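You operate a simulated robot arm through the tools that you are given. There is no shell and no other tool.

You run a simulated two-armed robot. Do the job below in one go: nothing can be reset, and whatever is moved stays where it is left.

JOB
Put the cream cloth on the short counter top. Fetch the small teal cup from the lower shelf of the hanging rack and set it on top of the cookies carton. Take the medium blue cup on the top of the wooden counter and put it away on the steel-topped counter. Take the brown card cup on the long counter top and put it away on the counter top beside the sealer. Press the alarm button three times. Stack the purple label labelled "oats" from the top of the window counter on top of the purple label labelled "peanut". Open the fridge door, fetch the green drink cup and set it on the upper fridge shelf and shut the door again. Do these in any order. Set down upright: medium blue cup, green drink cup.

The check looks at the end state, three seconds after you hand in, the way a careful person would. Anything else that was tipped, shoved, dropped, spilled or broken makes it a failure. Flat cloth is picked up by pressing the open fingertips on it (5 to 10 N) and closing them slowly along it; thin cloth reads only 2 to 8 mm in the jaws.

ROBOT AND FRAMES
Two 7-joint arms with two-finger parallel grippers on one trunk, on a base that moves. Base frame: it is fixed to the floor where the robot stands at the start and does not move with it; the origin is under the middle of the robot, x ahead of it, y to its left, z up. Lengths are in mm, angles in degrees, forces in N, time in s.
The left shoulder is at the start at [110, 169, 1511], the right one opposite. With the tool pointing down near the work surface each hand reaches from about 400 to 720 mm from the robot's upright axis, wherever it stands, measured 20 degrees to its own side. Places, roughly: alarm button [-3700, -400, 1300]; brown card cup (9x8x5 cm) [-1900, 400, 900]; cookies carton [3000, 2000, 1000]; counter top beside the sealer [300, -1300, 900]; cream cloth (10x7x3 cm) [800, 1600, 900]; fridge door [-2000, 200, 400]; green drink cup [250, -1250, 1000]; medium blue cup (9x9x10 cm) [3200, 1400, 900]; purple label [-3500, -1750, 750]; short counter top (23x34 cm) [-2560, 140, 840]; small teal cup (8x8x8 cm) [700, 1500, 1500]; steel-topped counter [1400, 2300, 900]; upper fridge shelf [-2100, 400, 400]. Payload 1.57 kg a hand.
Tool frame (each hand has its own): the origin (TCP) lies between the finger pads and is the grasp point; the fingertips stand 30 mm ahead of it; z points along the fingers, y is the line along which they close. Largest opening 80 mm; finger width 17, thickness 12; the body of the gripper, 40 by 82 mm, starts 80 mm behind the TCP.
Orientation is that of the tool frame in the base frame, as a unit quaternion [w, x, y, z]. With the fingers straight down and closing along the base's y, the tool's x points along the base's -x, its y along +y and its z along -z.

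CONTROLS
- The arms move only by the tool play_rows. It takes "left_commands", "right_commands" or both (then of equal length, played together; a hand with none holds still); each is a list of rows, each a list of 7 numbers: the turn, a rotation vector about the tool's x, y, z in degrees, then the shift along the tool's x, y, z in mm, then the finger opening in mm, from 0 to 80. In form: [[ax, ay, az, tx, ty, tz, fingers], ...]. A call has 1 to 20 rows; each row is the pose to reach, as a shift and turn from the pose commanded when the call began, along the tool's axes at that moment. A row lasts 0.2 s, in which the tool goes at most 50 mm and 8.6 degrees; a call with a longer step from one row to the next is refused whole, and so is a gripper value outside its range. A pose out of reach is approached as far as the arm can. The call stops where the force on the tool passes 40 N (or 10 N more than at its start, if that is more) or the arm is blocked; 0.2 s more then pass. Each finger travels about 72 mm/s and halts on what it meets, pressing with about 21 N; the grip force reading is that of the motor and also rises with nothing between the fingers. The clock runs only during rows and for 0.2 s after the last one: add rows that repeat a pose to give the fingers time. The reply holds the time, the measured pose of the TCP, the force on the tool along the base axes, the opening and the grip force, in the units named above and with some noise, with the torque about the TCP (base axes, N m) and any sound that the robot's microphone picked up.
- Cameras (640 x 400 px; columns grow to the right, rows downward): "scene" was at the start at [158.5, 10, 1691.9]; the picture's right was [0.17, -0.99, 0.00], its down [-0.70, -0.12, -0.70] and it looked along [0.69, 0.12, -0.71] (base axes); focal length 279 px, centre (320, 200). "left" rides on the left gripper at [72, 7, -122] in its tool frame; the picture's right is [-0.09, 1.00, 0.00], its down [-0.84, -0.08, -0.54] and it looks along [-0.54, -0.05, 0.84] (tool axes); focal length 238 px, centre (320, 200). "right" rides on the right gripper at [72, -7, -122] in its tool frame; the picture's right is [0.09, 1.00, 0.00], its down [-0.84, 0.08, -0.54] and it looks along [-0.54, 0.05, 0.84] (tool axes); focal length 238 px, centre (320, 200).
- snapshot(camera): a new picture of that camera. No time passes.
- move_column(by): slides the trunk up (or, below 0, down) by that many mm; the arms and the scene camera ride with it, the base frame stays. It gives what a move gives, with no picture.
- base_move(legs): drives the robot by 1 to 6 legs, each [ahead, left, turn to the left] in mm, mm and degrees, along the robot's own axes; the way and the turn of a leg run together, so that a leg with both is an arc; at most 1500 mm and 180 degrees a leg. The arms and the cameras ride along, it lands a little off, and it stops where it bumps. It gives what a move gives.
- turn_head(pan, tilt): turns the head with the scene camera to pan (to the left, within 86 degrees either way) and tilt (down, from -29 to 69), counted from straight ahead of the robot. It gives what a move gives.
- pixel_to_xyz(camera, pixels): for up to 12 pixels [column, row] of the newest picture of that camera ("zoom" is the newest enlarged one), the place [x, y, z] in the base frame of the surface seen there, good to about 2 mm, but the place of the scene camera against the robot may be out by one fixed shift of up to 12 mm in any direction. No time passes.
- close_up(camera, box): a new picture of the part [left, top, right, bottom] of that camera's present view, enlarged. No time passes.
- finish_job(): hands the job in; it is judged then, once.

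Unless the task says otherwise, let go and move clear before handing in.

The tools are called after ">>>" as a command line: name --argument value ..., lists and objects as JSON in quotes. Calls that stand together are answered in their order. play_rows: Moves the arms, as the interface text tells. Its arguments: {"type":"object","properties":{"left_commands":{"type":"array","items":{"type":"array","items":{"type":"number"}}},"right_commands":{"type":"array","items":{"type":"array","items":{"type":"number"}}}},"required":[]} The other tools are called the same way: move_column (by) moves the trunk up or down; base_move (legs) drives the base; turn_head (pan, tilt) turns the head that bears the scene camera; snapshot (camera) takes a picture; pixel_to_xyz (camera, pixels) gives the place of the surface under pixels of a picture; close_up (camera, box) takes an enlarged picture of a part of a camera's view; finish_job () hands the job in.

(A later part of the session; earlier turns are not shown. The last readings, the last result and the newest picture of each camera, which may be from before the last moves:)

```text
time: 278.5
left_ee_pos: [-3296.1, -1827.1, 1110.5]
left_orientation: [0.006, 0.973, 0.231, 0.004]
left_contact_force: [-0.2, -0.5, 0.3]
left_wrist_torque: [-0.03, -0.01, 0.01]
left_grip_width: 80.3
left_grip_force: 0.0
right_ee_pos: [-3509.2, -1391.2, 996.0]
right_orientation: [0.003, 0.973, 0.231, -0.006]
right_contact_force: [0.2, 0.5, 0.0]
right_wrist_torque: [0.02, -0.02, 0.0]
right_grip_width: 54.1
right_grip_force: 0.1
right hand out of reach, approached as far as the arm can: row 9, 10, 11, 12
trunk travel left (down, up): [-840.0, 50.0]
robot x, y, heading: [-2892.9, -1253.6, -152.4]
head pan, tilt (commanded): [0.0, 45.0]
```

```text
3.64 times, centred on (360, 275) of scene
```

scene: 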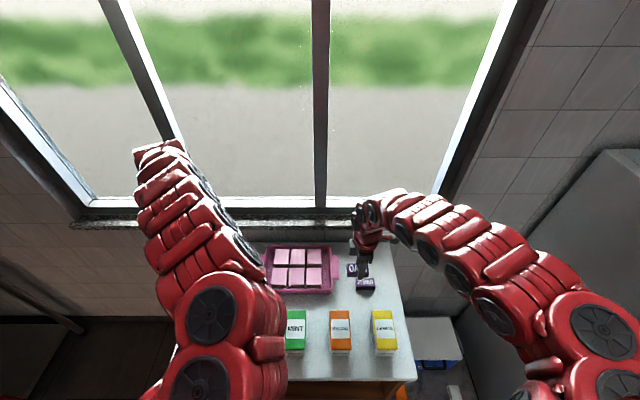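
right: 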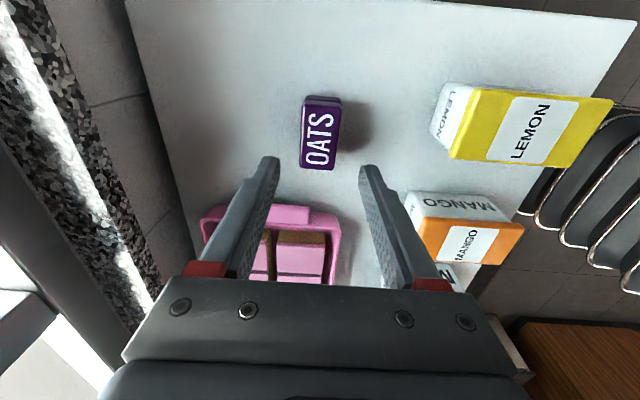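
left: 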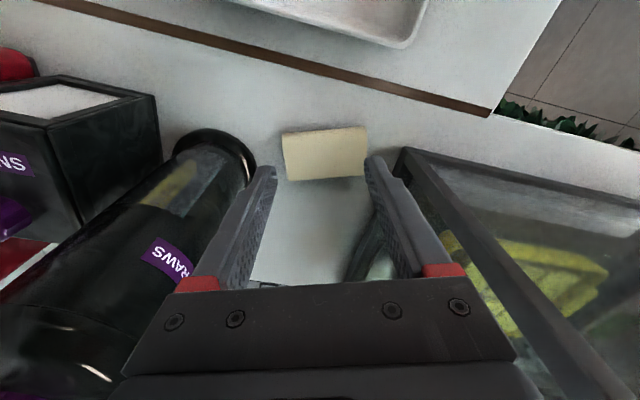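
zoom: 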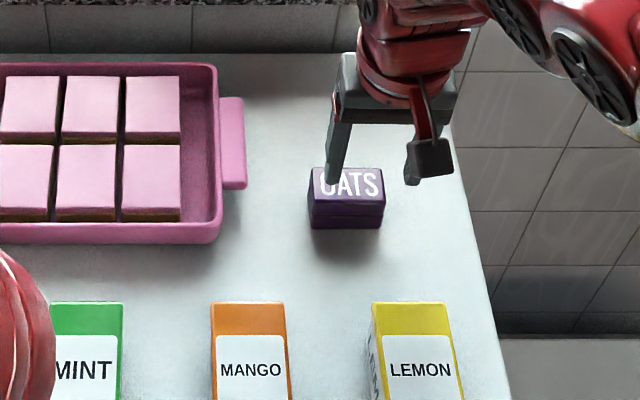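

OATS lies neatly on PEANUT. Next the alarm button: I'll back off, bring the right hand level with closed fingers, and drive over in front of the freezer.

>>> base_move --legs '[[-400, 0, 0]]'

>>> play_rows --right_commands '[[0, -7.5, 0, 0, 0, -20, 40], [0, -15, 0, 0, 0, -45, 30], [0, -22.5, 0, 0, 0, -70, 20], [0, -30, 0, 0, 0, -95, 10], [0, -37.5, 0, 0, 0, -120, 0], [0, -45, 0, 0, 0, -145, 0], [0, -52.5, 0, 0, 0, -170, 0], [0, -60, 0, 0, 0, -195, 0], [0, -67.5, 0, 0, 0, -220, 0], [0, -75, 0, 0, 0, -245, 0], [0, -82.5, 0, 0, 0, -270, 0], [0, -90, 0, 0, 0, -294, 0], [0, -90, 0, 0, 0, -294, 0]]'

>>> turn_head --pan -40 --tilt 20

>>> snapshot --camera "scene"

```text
time: 281.0
left_ee_pos: [-2945.8, -1643.7, 1110.4]
left_orientation: [0.005, 0.973, 0.231, 0.004]
left_contact_force: [0.1, -0.6, 0.4]
left_wrist_torque: [0.0, 0.0, 0.05]
left_grip_width: 80.2
left_grip_force: 0.0
right_ee_pos: [-3158.6, -1208.9, 996.3]
right_orientation: [0.002, 0.973, 0.231, -0.006]
right_contact_force: [-0.2, 0.5, -0.2]
right_wrist_torque: [-0.04, 0.0, 0.0]
right_grip_width: 54.0
right_grip_force: 0.1
trunk travel left (down, up): [-840.0, 50.0]
robot x, y, heading: [-2537.8, -1069.5, -152.3]
head pan, tilt (commanded): [0.0, 45.0]
```

```text
time: 283.8
left_ee_pos: [-2943.5, -1642.9, 1110.8]
left_orientation: [0.006, 0.973, 0.232, 0.005]
left_contact_force: [0.1, -0.7, -0.6]
left_wrist_torque: [0.01, -0.06, -0.01]
left_grip_width: 79.7
left_grip_force: 0.0
right_ee_pos: [-3361.7, -1346.3, 1229.7]
right_orientation: [-0.166, -0.683, -0.162, 0.693]
right_contact_force: [-0.3, 0.8, -0.3]
right_wrist_torque: [0.04, -0.01, -0.01]
right_grip_width: 0.0
right_grip_force: 21.5
right hand out of reach, approached as far as the arm can: row 1, 2, 3, 4, 5, 6, 7, 8, 9, 10, 11, 12, 13
trunk travel left (down, up): [-840.0, 50.0]
robot x, y, heading: [-2541.7, -1070.2, -152.6]
head pan, tilt (commanded): [0.0, 45.0]
```

```text
time: 284.8
left_ee_pos: [-2943.0, -1642.6, 1110.9]
left_orientation: [0.006, 0.973, 0.232, 0.004]
left_contact_force: [-0.6, -0.7, -0.2]
left_wrist_torque: [0.01, 0.03, -0.01]
left_grip_width: 80.0
left_grip_force: 0.1
right_ee_pos: [-3361.8, -1345.8, 1230.7]
right_orientation: [-0.166, -0.683, -0.162, 0.692]
right_contact_force: [-0.1, 0.4, -0.7]
right_wrist_torque: [0.0, -0.02, 0.0]
right_grip_width: 0.1
right_grip_force: 20.8
trunk travel left (down, up): [-840.0, 50.0]
robot x, y, heading: [-2542.5, -1066.8, -152.3]
head pan, tilt (commanded): [-40.0, 20.0]
```

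```text
taken
```

scene: 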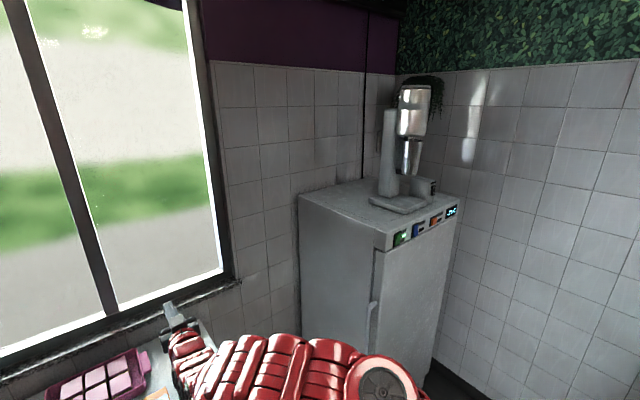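

The right hand is level but stretched to f≈856. I'll draw it back 180 mm and raise it 60 mm.

>>> play_rows --right_commands '[[0, 0, 0, -10, 0, -30, 0], [0, 0, 0, -20, 0, -60, 0], [0, 0, 0, -30, 0, -90, 0], [0, 0, 0, -40, 0, -120, 0], [0, 0, 0, -50, 0, -150, 0], [0, 0, 0, -60, 0, -180, 0], [0, 0, 0, -60, 0, -180, 0]]'

>>> close_up --camera "scene" --box '[370, 190, 480, 260]'

>>> pixel_to_xyz --camera "zoom" --pixels '[[190, 275], [280, 235], [375, 180], [375, 190], [480, 125], [100, 330], [560, 60], [200, 330], [400, 220]]'

```text
time: 286.4
left_ee_pos: [-2943.7, -1642.8, 1111.0]
left_orientation: [0.006, 0.973, 0.232, 0.004]
left_contact_force: [-0.3, 0.3, 0.5]
left_wrist_torque: [0.0, 0.01, 0.02]
left_grip_width: 80.0
left_grip_force: 0.1
right_ee_pos: [-3343.4, -1364.9, 1224.7]
right_orientation: [-0.165, -0.683, -0.161, 0.693]
right_contact_force: [0.5, 0.1, 0.0]
right_wrist_torque: [0.0, 0.01, 0.0]
right_grip_width: 0.1
right_grip_force: 21.3
right hand out of reach, approached as far as the arm can: row 1, 2, 3, 4, 5, 6, 7
trunk travel left (down, up): [-840.0, 50.0]
robot x, y, heading: [-2539.0, -1065.4, -152.4]
head pan, tilt (commanded): [-40.0, 20.0]
```

```text
5.71 times, centred on (425, 225) of scene
```

zoom: 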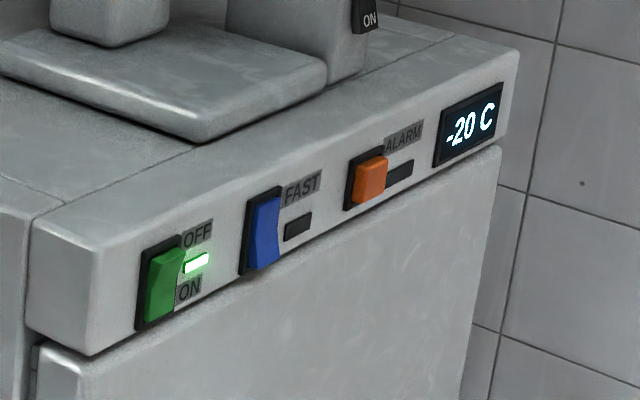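

```text
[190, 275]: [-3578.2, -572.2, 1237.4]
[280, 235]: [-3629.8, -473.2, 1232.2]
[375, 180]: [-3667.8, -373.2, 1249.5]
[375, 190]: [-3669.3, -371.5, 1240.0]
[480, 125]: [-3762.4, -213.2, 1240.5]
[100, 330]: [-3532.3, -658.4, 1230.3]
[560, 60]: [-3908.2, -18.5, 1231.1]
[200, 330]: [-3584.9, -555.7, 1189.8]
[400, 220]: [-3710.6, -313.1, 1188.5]
```

The alarm button is at ≈(-3667,-374,1250). The hand is too far below the shoulder to fold in, so I'll lower the trunk 250 mm and then raise and retract the hand.

>>> move_column --by -250

>>> play_rows --right_commands '[[0, 0, 0, -35, 0, 0, 0], [0, 0, 0, -70, 0, -15, 0], [0, 0, 0, -105, 0, -35, 0], [0, 0, 0, -140, 0, -55, 0], [0, 0, 0, -175, 0, -75, 0], [0, 0, 0, -210, 0, -100, 0], [0, 0, 0, -245, 0, -130, 0], [0, 0, 0, -275, 0, -160, 0], [0, 0, 0, -275, 0, -190, 0], [0, 0, 0, -275, 0, -190, 0]]'

>>> snapshot --camera "right"

```text
time: 289.0
left_ee_pos: [-2942.5, -1641.9, 861.1]
left_orientation: [0.005, 0.973, 0.231, 0.003]
left_contact_force: [-0.8, -1.0, -0.7]
left_wrist_torque: [0.0, 0.0, -0.03]
left_grip_width: 79.9
left_grip_force: 0.1
right_ee_pos: [-3344.4, -1364.9, 973.1]
right_orientation: [-0.166, -0.683, -0.162, 0.692]
right_contact_force: [-0.1, 0.1, -0.3]
right_wrist_torque: [-0.02, -0.01, 0.02]
right_grip_width: 0.0
right_grip_force: 20.8
trunk travel left (down, up): [-590.0, 300.0]
robot x, y, heading: [-2535.9, -1067.1, -152.5]
head pan, tilt (commanded): [-40.0, 20.0]
```

```text
time: 291.2
left_ee_pos: [-2942.6, -1642.2, 861.0]
left_orientation: [0.005, 0.973, 0.233, 0.004]
left_contact_force: [-0.5, 0.3, -0.4]
left_wrist_torque: [0.03, -0.02, 0.0]
left_grip_width: 80.0
left_grip_force: 0.0
right_ee_pos: [-3370.5, -1407.4, 1205.0]
right_orientation: [-0.165, -0.684, -0.162, 0.692]
right_contact_force: [-0.2, -0.5, 0.0]
right_wrist_torque: [-0.01, -0.01, 0.01]
right_grip_width: 0.2
right_grip_force: 21.0
right hand out of reach, approached as far as the arm can: row 1, 2, 3, 4, 5, 6, 7, 8, 9, 10
trunk travel left (down, up): [-590.0, 300.0]
robot x, y, heading: [-2542.2, -1065.6, -152.4]
head pan, tilt (commanded): [-40.0, 20.0]
```

```text
taken
```

right: 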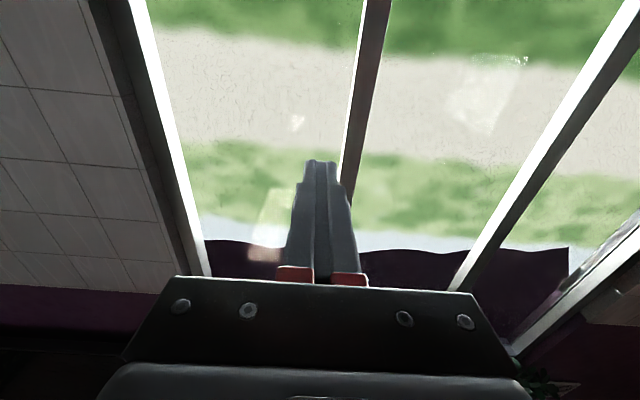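

The arm is stuck in an awkward stretched shape. I'll fold it back to the down-pointing pose first, then raise it the way that worked before.

>>> play_rows --right_commands '[[0, 7.5, 0, 20, -7, -20, 0], [0, 15, 0, 40, -14, -40, 0], [0, 22.5, 0, 60, -21, -60, 0], [0, 30, 0, 80, -28, -85, 0], [0, 37.5, 0, 100, -35, -110, 0], [0, 45, 0, 120, -42, -135, 0], [0, 52.5, 0, 140, -50, -160, 0], [0, 60, 0, 160, -58, -185, 0], [0, 67.5, 0, 180, -66, -210, 0], [0, 75, 0, 200, -74, -235, 0], [0, 82.5, 0, 220, -82, -260, 0], [0, 90, 0, 240, -88, -280, 0], [0, 90, 0, 240, -88, -280, 0]]'

>>> turn_head --pan -20 --tilt 40

>>> snapshot --camera "scene"

```text
time: 294.0
left_ee_pos: [-2946.4, -1643.7, 858.2]
left_orientation: [0.004, 0.973, 0.231, 0.005]
left_contact_force: [0.0, -0.7, -0.2]
left_wrist_torque: [0.03, 0.01, -0.03]
left_grip_width: 80.2
left_grip_force: 0.0
right_ee_pos: [-3257.1, -1197.6, 956.4]
right_orientation: [0.005, 0.973, 0.231, -0.018]
right_contact_force: [1.0, -0.4, 0.3]
right_wrist_torque: [0.13, 0.03, -0.01]
right_grip_width: 0.0
right_grip_force: 21.1
right hand out of reach, approached as far as the arm can: row 9, 10, 11, 12, 13
trunk travel left (down, up): [-590.0, 300.0]
robot x, y, heading: [-2541.4, -1068.6, -152.7]
head pan, tilt (commanded): [-40.0, 20.0]
```

```text
time: 294.9
left_ee_pos: [-2944.0, -1642.4, 861.3]
left_orientation: [0.005, 0.973, 0.231, 0.004]
left_contact_force: [0.1, -0.6, -0.1]
left_wrist_torque: [0.06, -0.02, -0.03]
left_grip_width: 79.9
left_grip_force: 0.1
right_ee_pos: [-3255.7, -1198.8, 956.3]
right_orientation: [0.006, 0.972, 0.233, -0.019]
right_contact_force: [0.8, 0.2, -0.5]
right_wrist_torque: [0.0, 0.04, 0.0]
right_grip_width: 0.0
right_grip_force: 21.2
trunk travel left (down, up): [-590.0, 300.0]
robot x, y, heading: [-2541.1, -1067.2, -152.5]
head pan, tilt (commanded): [-20.0, 40.0]
```

```text
taken
```

scene: 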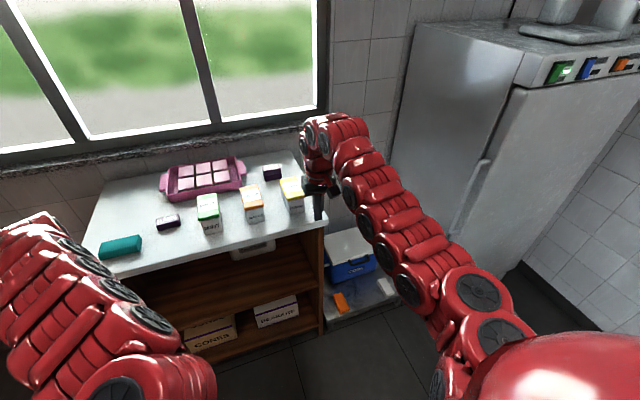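

The arm is folded back and nothing was touched. I'll first bring the hand to the starting pose that worked earlier, then swing it level.

>>> play_rows --right_commands '[[0, 0, 0, 16, -7, -10, 0], [0, 0, 0, 32, -14, -20, 0], [0, 0, 0, 48, -21, -30, 0], [0, 0, 0, 64, -28, -42, 0], [0, 0, 0, 78, -36, -53, 0], [0, 0, 0, 78, -36, -53, 0]]'

>>> play_rows --right_commands '[[0, -7.5, 0, -2, 7, -25, 0], [0, -15, 0, -4, 14, -50, 0], [0, -22.5, 0, -6, 21, -75, 0], [0, -30, 0, -8, 28, -100, 0], [0, -37.5, 0, -10, 35, -125, 0], [0, -45, 0, -12, 42, -150, 0], [0, -52.5, 0, -14, 49, -175, 0], [0, -60, 0, -16, 56, -200, 0], [0, -67.5, 0, -18, 63, -225, 0], [0, -75, 0, -20, 70, -250, 0], [0, -82.5, 0, -22, 77, -275, 0], [0, -90, 0, -24, 82, -296, 0], [0, -90, 0, -24, 82, -296, 0]]'

>>> snapshot --camera "scene"

```text
time: 296.2
left_ee_pos: [-2943.2, -1642.8, 859.8]
left_orientation: [0.006, 0.973, 0.232, 0.005]
left_contact_force: [0.1, -0.2, 0.9]
left_wrist_torque: [0.01, -0.01, 0.01]
left_grip_width: 80.0
left_grip_force: 0.0
right_ee_pos: [-3204.9, -1128.8, 1009.9]
right_orientation: [0.002, 0.973, 0.231, -0.005]
right_contact_force: [0.2, -0.7, -0.8]
right_wrist_torque: [0.04, -0.02, 0.01]
right_grip_width: 0.0
right_grip_force: 20.7
right hand out of reach, approached as far as the arm can: row 5, 6
trunk travel left (down, up): [-590.0, 300.0]
robot x, y, heading: [-2541.1, -1065.4, -152.5]
head pan, tilt (commanded): [-20.0, 40.0]
```

```text
time: 299.1
left_ee_pos: [-2943.1, -1642.4, 860.8]
left_orientation: [0.005, 0.973, 0.232, 0.003]
left_contact_force: [-0.2, -0.9, 0.6]
left_wrist_torque: [0.01, 0.01, 0.01]
left_grip_width: 80.0
left_grip_force: 0.0
right_ee_pos: [-3185.3, -1209.4, 1306.1]
right_orientation: [-0.167, -0.683, -0.163, 0.693]
right_contact_force: [-0.3, -0.7, -0.1]
right_wrist_torque: [-0.01, -0.01, 0.01]
right_grip_width: 0.0
right_grip_force: 21.0
right hand out of reach, approached as far as the arm can: row 1, 2, 3, 4, 5, 6, 7
trunk travel left (down, up): [-590.0, 300.0]
robot x, y, heading: [-2541.2, -1069.3, -152.3]
head pan, tilt (commanded): [-20.0, 40.0]
```

```text
taken
```

scene: 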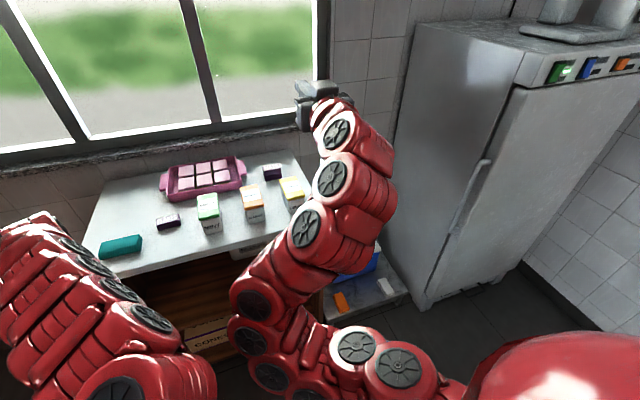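

The hand is level at z≈1306, 636 mm ahead. I'll back 30 mm and slide right to the freezer, in two stages.

>>> base_move --legs '[[-30, 0, 0], [0, -700, 0]]'

>>> turn_head --pan -30 --tilt 15

>>> snapshot --camera "scene"

>>> snapshot --camera "right"

```text
time: 303.3
left_ee_pos: [-3237.7, -1014.3, 860.1]
left_orientation: [0.005, 0.972, 0.235, 0.003]
left_contact_force: [0.4, -0.2, -0.2]
left_wrist_torque: [0.01, 0.0, -0.01]
left_grip_width: 80.2
left_grip_force: 0.0
right_ee_pos: [-3483.5, -583.6, 1306.2]
right_orientation: [-0.167, -0.683, -0.163, 0.692]
right_contact_force: [-0.6, 0.3, 0.9]
right_wrist_torque: [-0.01, 0.01, 0.01]
right_grip_width: 0.3
right_grip_force: 20.5
trunk travel left (down, up): [-590.0, 300.0]
robot x, y, heading: [-2837.5, -441.0, -151.9]
head pan, tilt (commanded): [-20.0, 40.0]
```

```text
time: 304.2
left_ee_pos: [-3238.8, -1015.3, 859.9]
left_orientation: [0.005, 0.972, 0.235, 0.003]
left_contact_force: [0.2, 0.4, -0.2]
left_wrist_torque: [0.03, -0.02, 0.02]
left_grip_width: 80.0
left_grip_force: 0.1
right_ee_pos: [-3482.8, -584.2, 1304.7]
right_orientation: [-0.168, -0.683, -0.164, 0.692]
right_contact_force: [-0.2, -0.2, -1.4]
right_wrist_torque: [-0.02, -0.01, -0.05]
right_grip_width: 0.0
right_grip_force: 21.2
trunk travel left (down, up): [-590.0, 300.0]
robot x, y, heading: [-2839.5, -438.1, -152.2]
head pan, tilt (commanded): [-30.0, 15.0]
```

```text
taken
```

scene: 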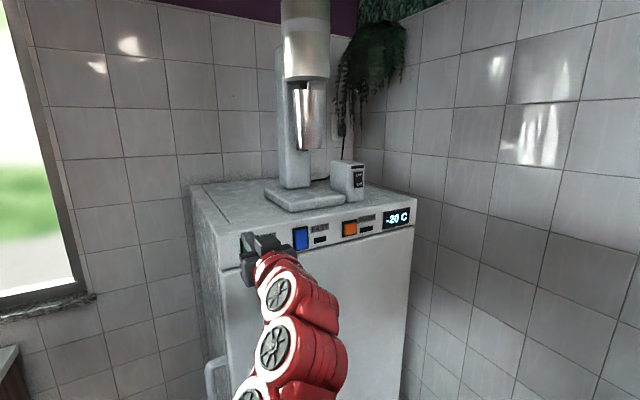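

```text
taken
```

right: 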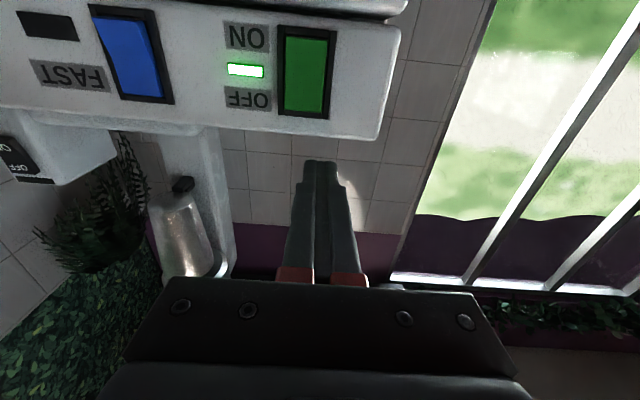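

The right hand is in front of the panel's left part. I'll measure panel and buttons with the wrist camera.

>>> pixel_to_xyz --camera "right" --pixels '[[305, 75], [130, 55], [360, 110], [200, 100], [245, 70], [50, 25], [330, 75], [170, 60]]'

>>> close_up --camera "scene" --box '[230, 190, 430, 290]'

>>> pixel_to_xyz --camera "zoom" --pixels '[[380, 125], [380, 110], [380, 145], [362, 125], [400, 125], [230, 155], [420, 105], [500, 140], [330, 160]]'

```text
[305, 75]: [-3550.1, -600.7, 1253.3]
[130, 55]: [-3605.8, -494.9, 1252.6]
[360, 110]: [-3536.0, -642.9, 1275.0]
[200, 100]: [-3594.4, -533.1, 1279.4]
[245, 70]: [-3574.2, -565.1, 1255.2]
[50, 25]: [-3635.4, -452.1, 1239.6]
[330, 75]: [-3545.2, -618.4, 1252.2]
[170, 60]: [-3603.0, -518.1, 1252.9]
```

```text
3.20 times, centred on (330, 240) of scene
```

zoom: 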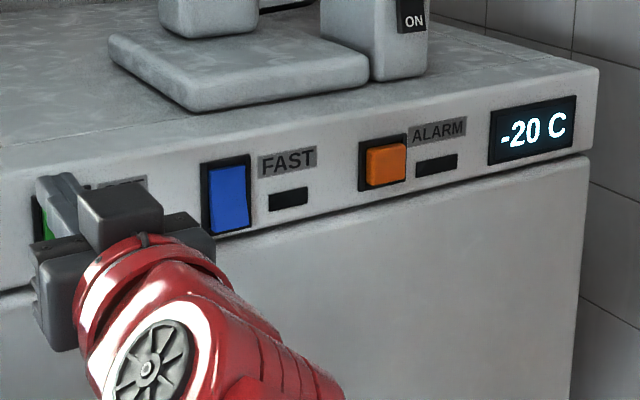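

```text
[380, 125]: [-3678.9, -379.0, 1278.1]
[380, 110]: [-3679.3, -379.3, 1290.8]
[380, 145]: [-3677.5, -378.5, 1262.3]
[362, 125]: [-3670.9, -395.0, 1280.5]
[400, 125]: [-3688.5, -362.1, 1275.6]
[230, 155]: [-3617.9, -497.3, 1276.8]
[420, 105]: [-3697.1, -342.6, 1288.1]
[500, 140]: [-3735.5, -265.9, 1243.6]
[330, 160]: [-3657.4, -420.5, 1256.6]
```

The panel face is at u≈-3431 and the buttons stand ~7 mm out. I'll slide right another 240 mm and measure the orange button with the wrist camera.

>>> base_move --legs '[[0, -245, 0]]'

>>> snapshot --camera "right"

>>> snapshot --camera "scene"

```text
time: 306.0
left_ee_pos: [-3352.8, -797.5, 860.7]
left_orientation: [0.005, 0.972, 0.235, 0.004]
left_contact_force: [-0.7, -0.2, 0.5]
left_wrist_torque: [0.03, -0.04, 0.02]
left_grip_width: 80.0
left_grip_force: 0.1
right_ee_pos: [-3597.4, -366.6, 1305.0]
right_orientation: [-0.168, -0.682, -0.164, 0.692]
right_contact_force: [-0.1, 0.4, 0.4]
right_wrist_torque: [0.02, -0.02, 0.01]
right_grip_width: 0.1
right_grip_force: 20.9
trunk travel left (down, up): [-590.0, 300.0]
robot x, y, heading: [-2953.2, -218.7, -152.1]
head pan, tilt (commanded): [-30.0, 15.0]
```

```text
taken
```

right: 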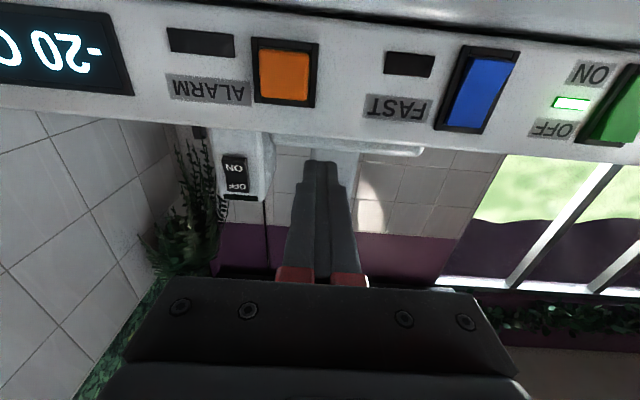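

```text
taken
```

scene: 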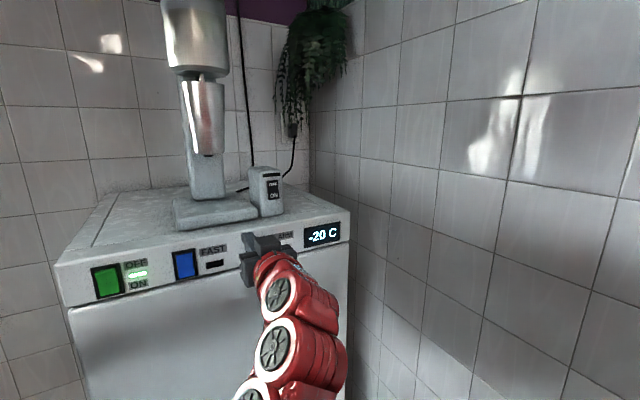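

>>> pixel_to_xyz --camera "right" --pixels '[[285, 75], [265, 75], [306, 75], [285, 52], [285, 96], [256, 75], [330, 110], [200, 95], [470, 85], [390, 115]]'

>>> close_up --camera "right" --box '[220, 20, 360, 200]'

```text
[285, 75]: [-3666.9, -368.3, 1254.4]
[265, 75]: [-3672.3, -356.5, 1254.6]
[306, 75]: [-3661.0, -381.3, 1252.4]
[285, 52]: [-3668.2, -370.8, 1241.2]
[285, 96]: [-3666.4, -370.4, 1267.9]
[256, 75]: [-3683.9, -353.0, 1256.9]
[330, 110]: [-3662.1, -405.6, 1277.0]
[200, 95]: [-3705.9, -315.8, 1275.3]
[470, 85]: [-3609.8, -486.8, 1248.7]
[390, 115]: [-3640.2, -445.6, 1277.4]
```

```text
2.22 times, centred on (290, 110) of right
```

zoom: 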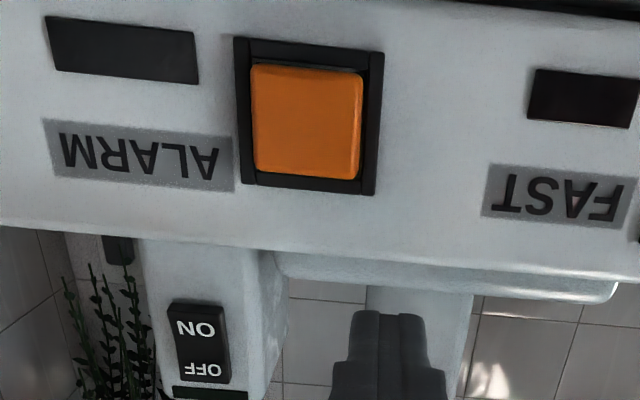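

The orange button's centre is (-3667,-368,1254), 27 mm square. I'll align the closed fingertips (51 mm down, 30 mm right) and approach to about 8 mm.

>>> play_rows --right_commands '[[0, 0, 0, 17, -10, 0, 0], [0, 0, 0, 34, -20, 0, 0], [0, 0, 0, 51.3, -30.3, 0, 0], [0, 0, 0, 51.3, -30.3, 12, 0], [0, 0, 0, 51.3, -30.3, 23, 0], [0, 0, 0, 51.3, -30.3, 23, 0]]'

>>> snapshot --camera "right"

>>> close_up --camera "scene" --box '[200, 200, 360, 310]'

```text
time: 307.4
left_ee_pos: [-3352.7, -797.2, 861.0]
left_orientation: [0.006, 0.972, 0.236, 0.004]
left_contact_force: [0.2, -0.1, 0.6]
left_wrist_torque: [-0.01, 0.06, 0.0]
left_grip_width: 80.2
left_grip_force: 0.1
right_ee_pos: [-3632.9, -353.4, 1255.1]
right_orientation: [-0.169, -0.683, -0.166, 0.691]
right_contact_force: [1.1, 0.1, 0.1]
right_wrist_torque: [-0.01, -0.01, -0.01]
right_grip_width: 0.2
right_grip_force: 20.8
right hand out of reach, approached as far as the arm can: row 1, 2, 3, 4
trunk travel left (down, up): [-590.0, 300.0]
robot x, y, heading: [-2953.0, -222.2, -152.0]
head pan, tilt (commanded): [-30.0, 15.0]
```

```text
taken
```

right: 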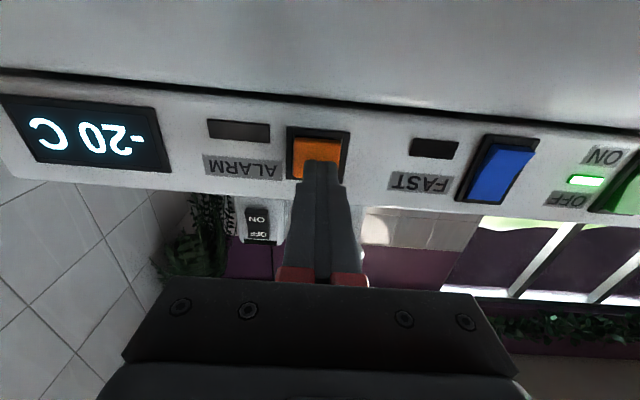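

```text
3.64 times, centred on (280, 255) of scene
```

zoom: 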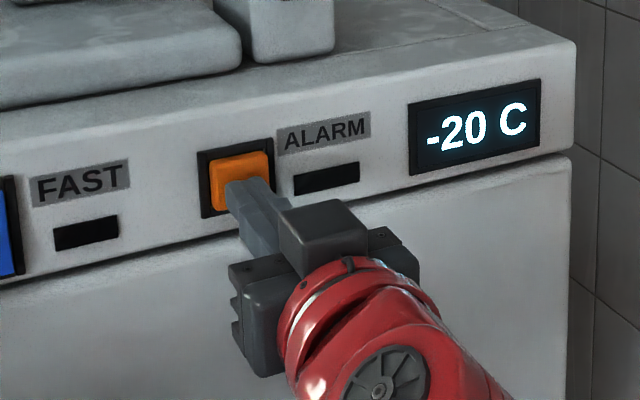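

Fingertips are on the button's centre line, about 7 mm away. First press: forward 12 mm, checking force and sound.

>>> play_rows --right_commands '[[0, 0, 0, 0, 0, 5, 0], [0, 0, 0, 0, 0, 8, 0], [0, 0, 0, 0, 0, 10, 0], [0, 0, 0, 0, 0, 12, 0]]'

>>> close_up --camera "scene" --box '[200, 200, 360, 310]'

```text
time: 308.4
left_ee_pos: [-3351.8, -796.7, 860.5]
left_orientation: [0.006, 0.972, 0.234, 0.004]
left_contact_force: [-0.6, 0.7, -0.1]
left_wrist_torque: [0.02, 0.01, 0.01]
left_grip_width: 80.1
left_grip_force: 0.1
right_ee_pos: [-3642.9, -356.4, 1255.2]
right_orientation: [-0.167, -0.683, -0.163, 0.692]
right_contact_force: [2.3, 1.0, -0.7]
right_wrist_torque: [-0.03, -0.06, 0.01]
right_grip_width: 0.0
right_grip_force: 20.4
trunk travel left (down, up): [-590.0, 300.0]
robot x, y, heading: [-2951.7, -221.7, -151.8]
head pan, tilt (commanded): [-30.0, 15.0]
heard: click
```

```text
3.64 times, centred on (280, 255) of scene
```

zoom: 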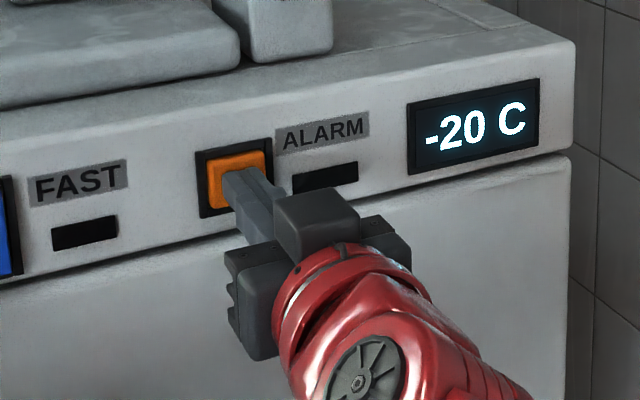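

One click heard. Now releasing fully.

>>> play_rows --right_commands '[[0, 0, 0, 0, 0, -5, 0], [0, 0, 0, 0, 0, -12, 0], [0, 0, 0, 0, 0, -14, 0], [0, 0, 0, 0, 0, -14, 0]]'

>>> close_up --camera "scene" --box '[200, 200, 360, 310]'

```text
time: 309.4
left_ee_pos: [-3351.5, -798.3, 860.6]
left_orientation: [0.005, 0.972, 0.234, 0.004]
left_contact_force: [0.3, 0.2, -0.2]
left_wrist_torque: [-0.01, 0.05, 0.02]
left_grip_width: 79.9
left_grip_force: 0.0
right_ee_pos: [-3634.0, -352.6, 1255.2]
right_orientation: [-0.168, -0.683, -0.164, 0.692]
right_contact_force: [0.9, 1.1, -1.0]
right_wrist_torque: [0.01, 0.01, 0.01]
right_grip_width: 0.2
right_grip_force: 20.6
trunk travel left (down, up): [-590.0, 300.0]
robot x, y, heading: [-2956.2, -221.6, -152.1]
head pan, tilt (commanded): [-30.0, 15.0]
```

```text
3.64 times, centred on (280, 255) of scene
```

zoom: 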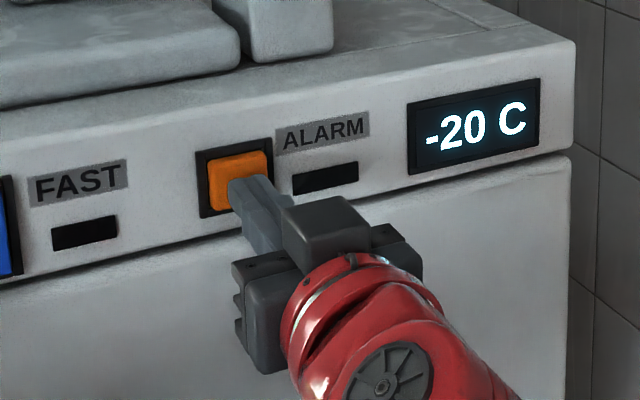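

Button released (it stands out again). Second press.

>>> play_rows --right_commands '[[0, 0, 0, 0, 0, 4, 0], [0, 0, 0, 0, 0, 8, 0], [0, 0, 0, 0, 0, 11, 0], [0, 0, 0, 0, 0, 13, 0]]'

>>> play_rows --right_commands '[[0, 0, 0, 0, 0, -5, 0], [0, 0, 0, 0, 0, -11, 0], [0, 0, 0, 0, 0, -13, 0], [0, 0, 0, 0, 0, -13, 0]]'

```text
time: 310.4
left_ee_pos: [-3353.8, -797.6, 861.0]
left_orientation: [0.005, 0.972, 0.235, 0.004]
left_contact_force: [0.2, 0.5, 0.3]
left_wrist_torque: [0.0, 0.0, 0.0]
left_grip_width: 79.9
left_grip_force: 0.1
right_ee_pos: [-3642.9, -355.7, 1255.7]
right_orientation: [-0.168, -0.682, -0.163, 0.693]
right_contact_force: [1.6, 1.1, 0.6]
right_wrist_torque: [0.05, 0.02, 0.0]
right_grip_width: 0.0
right_grip_force: 20.8
trunk travel left (down, up): [-590.0, 300.0]
robot x, y, heading: [-2953.5, -220.4, -152.1]
head pan, tilt (commanded): [-30.0, 15.0]
heard: click
```

```text
time: 311.4
left_ee_pos: [-3352.8, -797.7, 860.1]
left_orientation: [0.005, 0.972, 0.235, 0.004]
left_contact_force: [0.4, 0.4, 0.3]
left_wrist_torque: [-0.04, -0.01, 0.01]
left_grip_width: 79.9
left_grip_force: 0.1
right_ee_pos: [-3633.2, -351.4, 1254.8]
right_orientation: [-0.167, -0.683, -0.165, 0.691]
right_contact_force: [0.7, 0.8, -0.1]
right_wrist_torque: [-0.01, 0.04, 0.01]
right_grip_width: 0.0
right_grip_force: 21.0
trunk travel left (down, up): [-590.0, 300.0]
robot x, y, heading: [-2956.0, -220.6, -151.9]
head pan, tilt (commanded): [-30.0, 15.0]
```

Second click heard and released. Third press.

>>> play_rows --right_commands '[[0, 0, 0, 0, 0, 4, 0], [0, 0, 0, 0, 0, 8, 0], [0, 0, 0, 0, 0, 11, 0], [0, 0, 0, 0, 0, 13, 0]]'

>>> play_rows --right_commands '[[0, 0, 0, 0, 0, -5, 0], [0, 0, 0, 0, 0, -11, 0], [0, 0, 0, 0, 0, -13, 0], [0, 0, 0, 0, 0, -13, 0]]'

>>> close_up --camera "scene" --box '[40, 200, 360, 310]'

```text
time: 312.4
left_ee_pos: [-3353.3, -797.3, 861.3]
left_orientation: [0.005, 0.972, 0.235, 0.004]
left_contact_force: [0.1, 0.0, -0.4]
left_wrist_torque: [-0.01, 0.0, -0.01]
left_grip_width: 80.1
left_grip_force: 0.1
right_ee_pos: [-3643.1, -355.1, 1255.0]
right_orientation: [-0.168, -0.682, -0.164, 0.693]
right_contact_force: [1.4, 1.6, -0.7]
right_wrist_torque: [-0.02, -0.02, 0.0]
right_grip_width: 0.0
right_grip_force: 21.2
trunk travel left (down, up): [-590.0, 300.0]
robot x, y, heading: [-2951.2, -223.5, -151.9]
head pan, tilt (commanded): [-30.0, 15.0]
heard: click
```

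```text
time: 313.4
left_ee_pos: [-3353.2, -797.6, 860.3]
left_orientation: [0.005, 0.972, 0.235, 0.005]
left_contact_force: [0.9, 0.2, 0.4]
left_wrist_torque: [0.05, 0.02, 0.02]
left_grip_width: 80.2
left_grip_force: 0.1
right_ee_pos: [-3633.0, -351.7, 1255.6]
right_orientation: [-0.167, -0.684, -0.164, 0.691]
right_contact_force: [-0.2, -0.4, 0.0]
right_wrist_torque: [0.0, -0.01, 0.0]
right_grip_width: 0.2
right_grip_force: 21.4
trunk travel left (down, up): [-590.0, 300.0]
robot x, y, heading: [-2949.8, -224.2, -151.9]
head pan, tilt (commanded): [-30.0, 15.0]
```

```text
2.00 times, centred on (200, 255) of scene
```

zoom: 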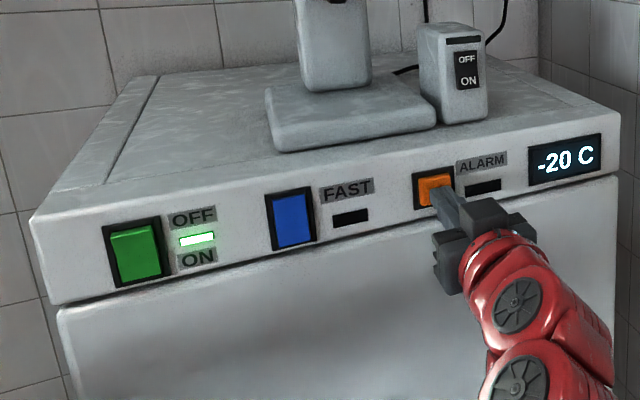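

Three clicks in all, each released. I'll raise and retract the hand, then leave sideways.

>>> play_rows --right_commands '[[0, 0, 0, -15, 0, 0, 0], [0, 0, 0, -30, 0, -5, 0], [0, 0, 0, -45, 0, -15, 0], [0, 0, 0, -55, 0, -25, 0], [0, 0, 0, -60, 0, -30, 0]]'

>>> base_move --legs '[[0, 900, 0], [-100, 0, 0]]'

>>> snapshot --camera "scene"

```text
time: 314.6
left_ee_pos: [-3353.8, -797.8, 860.2]
left_orientation: [0.005, 0.972, 0.235, 0.005]
left_contact_force: [0.0, 0.1, 0.8]
left_wrist_torque: [0.0, 0.01, -0.03]
left_grip_width: 79.9
left_grip_force: 0.0
right_ee_pos: [-3606.8, -337.7, 1314.8]
right_orientation: [-0.168, -0.683, -0.164, 0.691]
right_contact_force: [-0.8, -0.7, -0.9]
right_wrist_torque: [-0.01, 0.07, -0.04]
right_grip_width: 0.0
right_grip_force: 21.2
trunk travel left (down, up): [-590.0, 300.0]
robot x, y, heading: [-2953.6, -224.2, -151.9]
head pan, tilt (commanded): [-30.0, 15.0]
```

```text
time: 320.1
left_ee_pos: [-2832.6, -1550.7, 860.3]
left_orientation: [0.006, 0.971, 0.239, 0.004]
left_contact_force: [-0.2, 0.0, 0.8]
left_wrist_torque: [-0.02, -0.02, 0.03]
left_grip_width: 79.7
left_grip_force: 0.1
right_ee_pos: [-3089.7, -1091.7, 1316.2]
right_orientation: [-0.172, -0.682, -0.168, 0.691]
right_contact_force: [0.8, 0.8, 0.1]
right_wrist_torque: [0.0, -0.03, -0.01]
right_grip_width: 0.0
right_grip_force: 21.1
trunk travel left (down, up): [-590.0, 300.0]
robot x, y, heading: [-2436.3, -976.1, -151.5]
head pan, tilt (commanded): [-30.0, 15.0]
```

```text
taken
```

scene: 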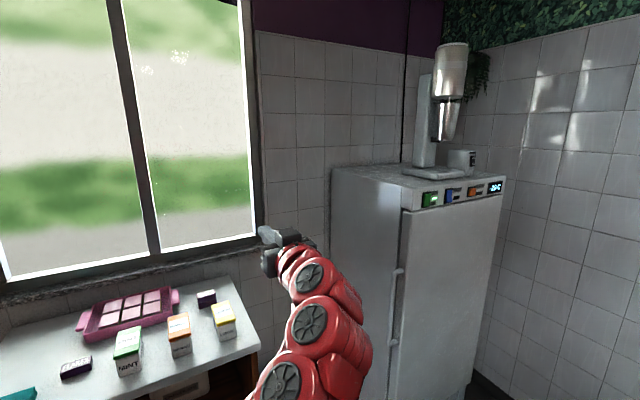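

All three presses done. Now the fridge: I'll drive out, and turn to face it at a safe distance.

>>> base_move --legs '[[0, 300, 0], [-750, 0, 0], [0, 0, -90.9]]'

>>> turn_head --pan 0 --tilt 25

>>> snapshot --camera "scene"

```text
time: 329.7
left_ee_pos: [-2204.3, -465.3, 861.5]
left_orientation: [0.006, 0.85, -0.527, -0.001]
left_contact_force: [-0.1, 0.4, -1.0]
left_wrist_torque: [0.0, 0.01, 0.0]
left_grip_width: 79.8
left_grip_force: 0.1
right_ee_pos: [-1740.4, -219.1, 1314.9]
right_orientation: [0.375, -0.596, 0.371, 0.605]
right_contact_force: [-0.5, -0.5, -0.6]
right_wrist_torque: [0.01, -0.01, 0.0]
right_grip_width: 0.0
right_grip_force: 20.5
trunk travel left (down, up): [-590.0, 300.0]
robot x, y, heading: [-1632.9, -872.0, 117.0]
head pan, tilt (commanded): [-30.0, 15.0]
```

```text
time: 330.6
left_ee_pos: [-2204.1, -464.8, 860.2]
left_orientation: [0.007, 0.849, -0.528, -0.001]
left_contact_force: [0.3, 0.6, 0.0]
left_wrist_torque: [-0.02, 0.02, 0.0]
left_grip_width: 80.2
left_grip_force: 0.0
right_ee_pos: [-1740.2, -218.8, 1317.0]
right_orientation: [0.375, -0.596, 0.371, 0.606]
right_contact_force: [0.8, 0.2, -0.3]
right_wrist_torque: [0.0, 0.01, 0.02]
right_grip_width: 0.0
right_grip_force: 20.7
trunk travel left (down, up): [-590.0, 300.0]
robot x, y, heading: [-1634.0, -872.4, 117.1]
head pan, tilt (commanded): [0.0, 25.0]
```

```text
taken
```

scene: 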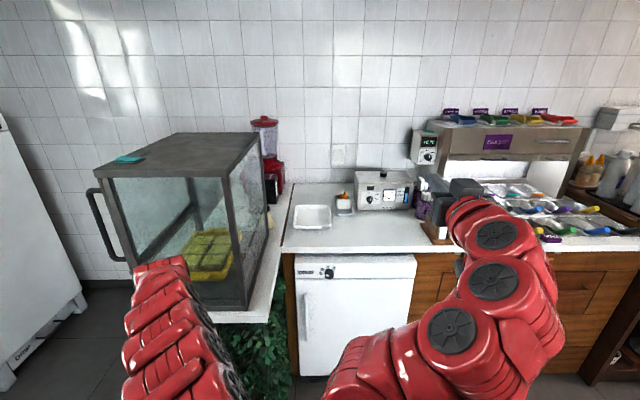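

The fridge is ahead with its vertical handle at (306,318). Zooming in.

>>> close_up --camera "scene" --box '[270, 230, 450, 390]'

>>> pixel_to_xyz --camera "zoom" --pixels '[[127, 250], [127, 300], [127, 350], [110, 300], [145, 300], [300, 250], [115, 160], [505, 120], [490, 300], [205, 145], [95, 330], [130, 380]]'

```text
2.50 times, centred on (360, 310) of scene
```

zoom: 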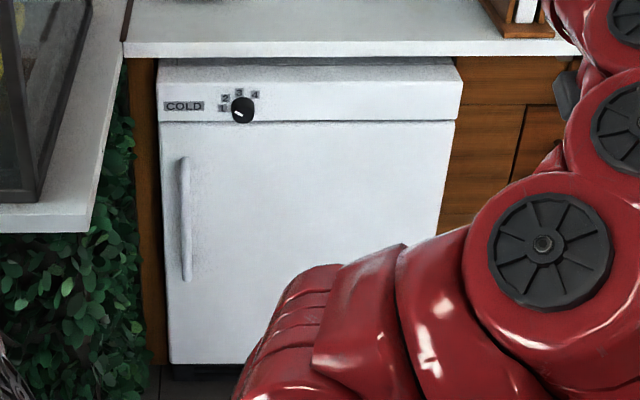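

```text
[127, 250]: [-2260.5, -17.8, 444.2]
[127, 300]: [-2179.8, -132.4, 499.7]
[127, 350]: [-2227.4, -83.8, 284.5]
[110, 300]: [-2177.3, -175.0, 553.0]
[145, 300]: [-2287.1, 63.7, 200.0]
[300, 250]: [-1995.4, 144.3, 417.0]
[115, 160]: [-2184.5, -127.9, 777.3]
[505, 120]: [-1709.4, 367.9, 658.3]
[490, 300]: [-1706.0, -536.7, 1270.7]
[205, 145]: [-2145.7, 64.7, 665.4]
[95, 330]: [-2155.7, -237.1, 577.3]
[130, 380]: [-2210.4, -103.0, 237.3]
```

>>> pixel_to_xyz --camera "zoom" --pixels '[[185, 165], [185, 200], [186, 240], [187, 275], [167, 220], [215, 220], [320, 180], [448, 150], [440, 200], [170, 355], [240, 355], [165, 110]]'

>>> close_up --camera "scene" --box '[290, 280, 350, 350]'

```text
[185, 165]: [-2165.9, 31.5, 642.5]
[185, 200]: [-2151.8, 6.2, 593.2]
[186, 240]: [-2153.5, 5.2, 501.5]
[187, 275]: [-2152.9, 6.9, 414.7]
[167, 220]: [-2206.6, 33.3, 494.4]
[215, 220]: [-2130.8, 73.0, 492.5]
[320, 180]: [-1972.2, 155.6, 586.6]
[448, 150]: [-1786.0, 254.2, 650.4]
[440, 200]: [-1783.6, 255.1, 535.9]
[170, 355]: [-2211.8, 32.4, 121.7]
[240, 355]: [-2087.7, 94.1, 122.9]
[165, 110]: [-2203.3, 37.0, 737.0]
```

```text
5.71 times, centred on (320, 315) of scene
```

zoom: 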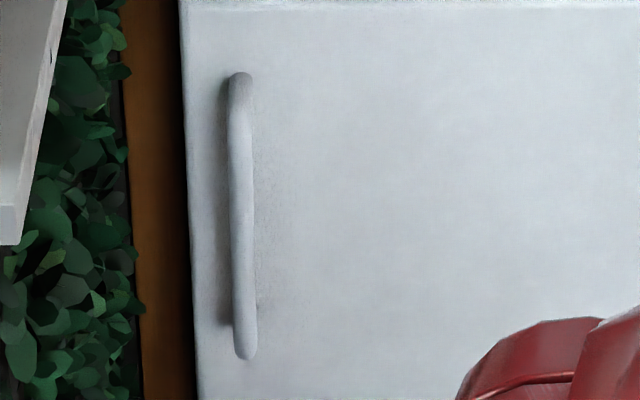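

Door face v≈1051, hinge on the right (u≈-1460), vertical handle bar at u≈-1905, v≈1002, z 415–642. I'll use the left hand on the handle: first swing it level.

>>> play_rows --left_commands '[[0, 0, 0, 1, -15, -30, 80], [0, 0, 0, 2, -30, -60, 80], [0, 0, 0, 3, -45, -90, 80], [0, 0, 0, 4, -60, -120, 80], [0, 0, 0, 6, -73, -148, 80], [0, 0, 0, 6, -73, -148, 80]]'

>>> play_rows --left_commands '[[0, -7.5, 0, -2, -7, -25, 80], [0, -15, 0, -4, -14, -50, 80], [0, -22.5, 0, -6, -21, -75, 80], [0, -30, 0, -8, -28, -100, 80], [0, -37.5, 0, -10, -35, -125, 80], [0, -45, 0, -12, -42, -150, 80], [0, -52.5, 0, -14, -49, -175, 80], [0, -60, 0, -16, -56, -200, 80], [0, -67.5, 0, -18, -63, -225, 80], [0, -75, 0, -20, -70, -250, 80], [0, -82.5, 0, -22, -77, -275, 80], [0, -90, 0, -24, -82, -296, 80], [0, -90, 0, -24, -82, -296, 80]]'

>>> snapshot --camera "scene"

```text
time: 332.0
left_ee_pos: [-2140.2, -439.1, 1008.0]
left_orientation: [0.007, 0.853, -0.522, 0.001]
left_contact_force: [-0.1, 0.7, 0.7]
left_wrist_torque: [-0.02, -0.03, 0.02]
left_grip_width: 80.4
left_grip_force: 0.1
left hand out of reach, approached as far as the arm can: row 1, 2, 3, 4
right_ee_pos: [-1735.6, -216.2, 1315.4]
right_orientation: [0.378, -0.594, 0.374, 0.603]
right_contact_force: [-0.5, 0.4, 0.3]
right_wrist_torque: [0.0, -0.01, 0.0]
right_grip_width: 0.3
right_grip_force: 21.8
trunk travel left (down, up): [-590.0, 300.0]
robot x, y, heading: [-1634.9, -872.4, 117.1]
head pan, tilt (commanded): [0.0, 25.0]
```

```text
time: 334.8
left_ee_pos: [-2069.8, -376.0, 1303.5]
left_orientation: [0.367, -0.6, 0.377, 0.602]
left_contact_force: [-0.2, 0.8, 0.2]
left_wrist_torque: [0.01, -0.03, 0.02]
left_grip_width: 80.0
left_grip_force: 0.0
left hand out of reach, approached as far as the arm can: row 1, 2, 3, 4, 5, 6, 7
right_ee_pos: [-1739.4, -218.6, 1314.6]
right_orientation: [0.375, -0.597, 0.371, 0.605]
right_contact_force: [-0.3, -0.6, -0.4]
right_wrist_torque: [-0.07, 0.01, 0.0]
right_grip_width: 0.0
right_grip_force: 21.0
trunk travel left (down, up): [-590.0, 300.0]
robot x, y, heading: [-1635.0, -874.0, 117.1]
head pan, tilt (commanded): [0.0, 25.0]
```

```text
taken
```

scene: 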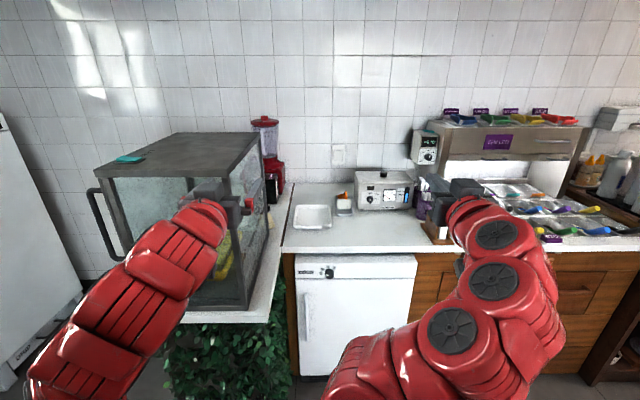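

Left hand is level. I'll drive so it is in line with the handle and then lower the trunk.

>>> base_move --legs '[[0, -108, 0], [185, 0, 0]]'

>>> move_column --by -570

>>> snapshot --camera "left"

>>> turn_head --pan 0 --tilt 20

>>> snapshot --camera "scene"

```text
time: 337.1
left_ee_pos: [-2058.6, -162.7, 1302.7]
left_orientation: [0.366, -0.601, 0.377, 0.602]
left_contact_force: [0.0, -0.3, 0.2]
left_wrist_torque: [0.02, 0.05, 0.0]
left_grip_width: 80.0
left_grip_force: 0.1
right_ee_pos: [-1727.5, -6.0, 1314.4]
right_orientation: [0.375, -0.597, 0.371, 0.605]
right_contact_force: [-0.1, -0.7, 0.5]
right_wrist_torque: [0.03, 0.0, 0.03]
right_grip_width: 0.1
right_grip_force: 20.4
trunk travel left (down, up): [-590.0, 300.0]
robot x, y, heading: [-1622.9, -662.0, 117.0]
head pan, tilt (commanded): [0.0, 25.0]
```

```text
refused: -570 is not a number from -400 to 400
```

```text
taken
```

left: 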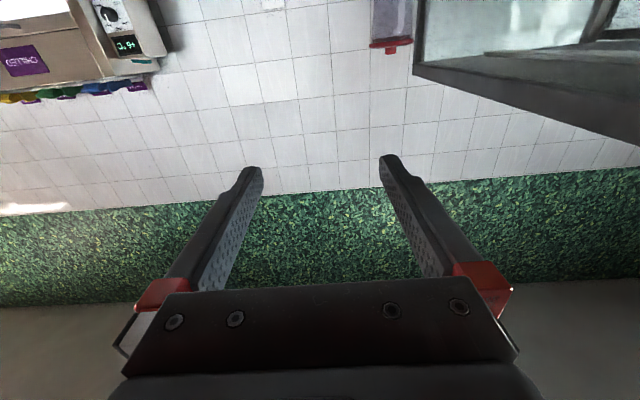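

```text
time: 337.8
left_ee_pos: [-2058.6, -163.0, 1302.7]
left_orientation: [0.367, -0.601, 0.377, 0.602]
left_contact_force: [-0.7, 0.2, -0.3]
left_wrist_torque: [0.03, 0.0, 0.01]
left_grip_width: 80.1
left_grip_force: 0.0
right_ee_pos: [-1727.9, -6.2, 1315.2]
right_orientation: [0.374, -0.597, 0.371, 0.605]
right_contact_force: [-0.8, 0.1, 0.1]
right_wrist_torque: [-0.01, 0.0, 0.01]
right_grip_width: 0.0
right_grip_force: 21.1
trunk travel left (down, up): [-590.0, 300.0]
robot x, y, heading: [-1621.7, -658.4, 117.1]
head pan, tilt (commanded): [0.0, 20.0]
```

```text
taken
```

scene: 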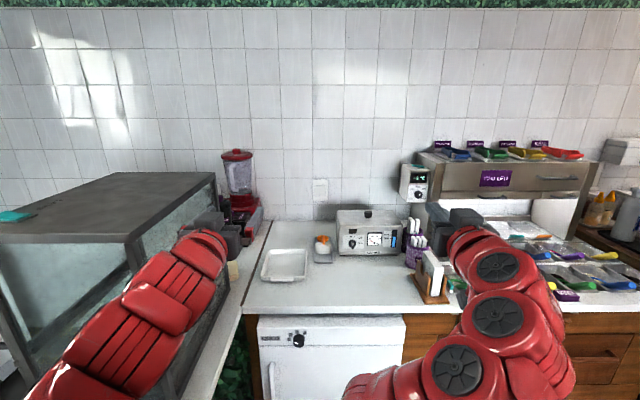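

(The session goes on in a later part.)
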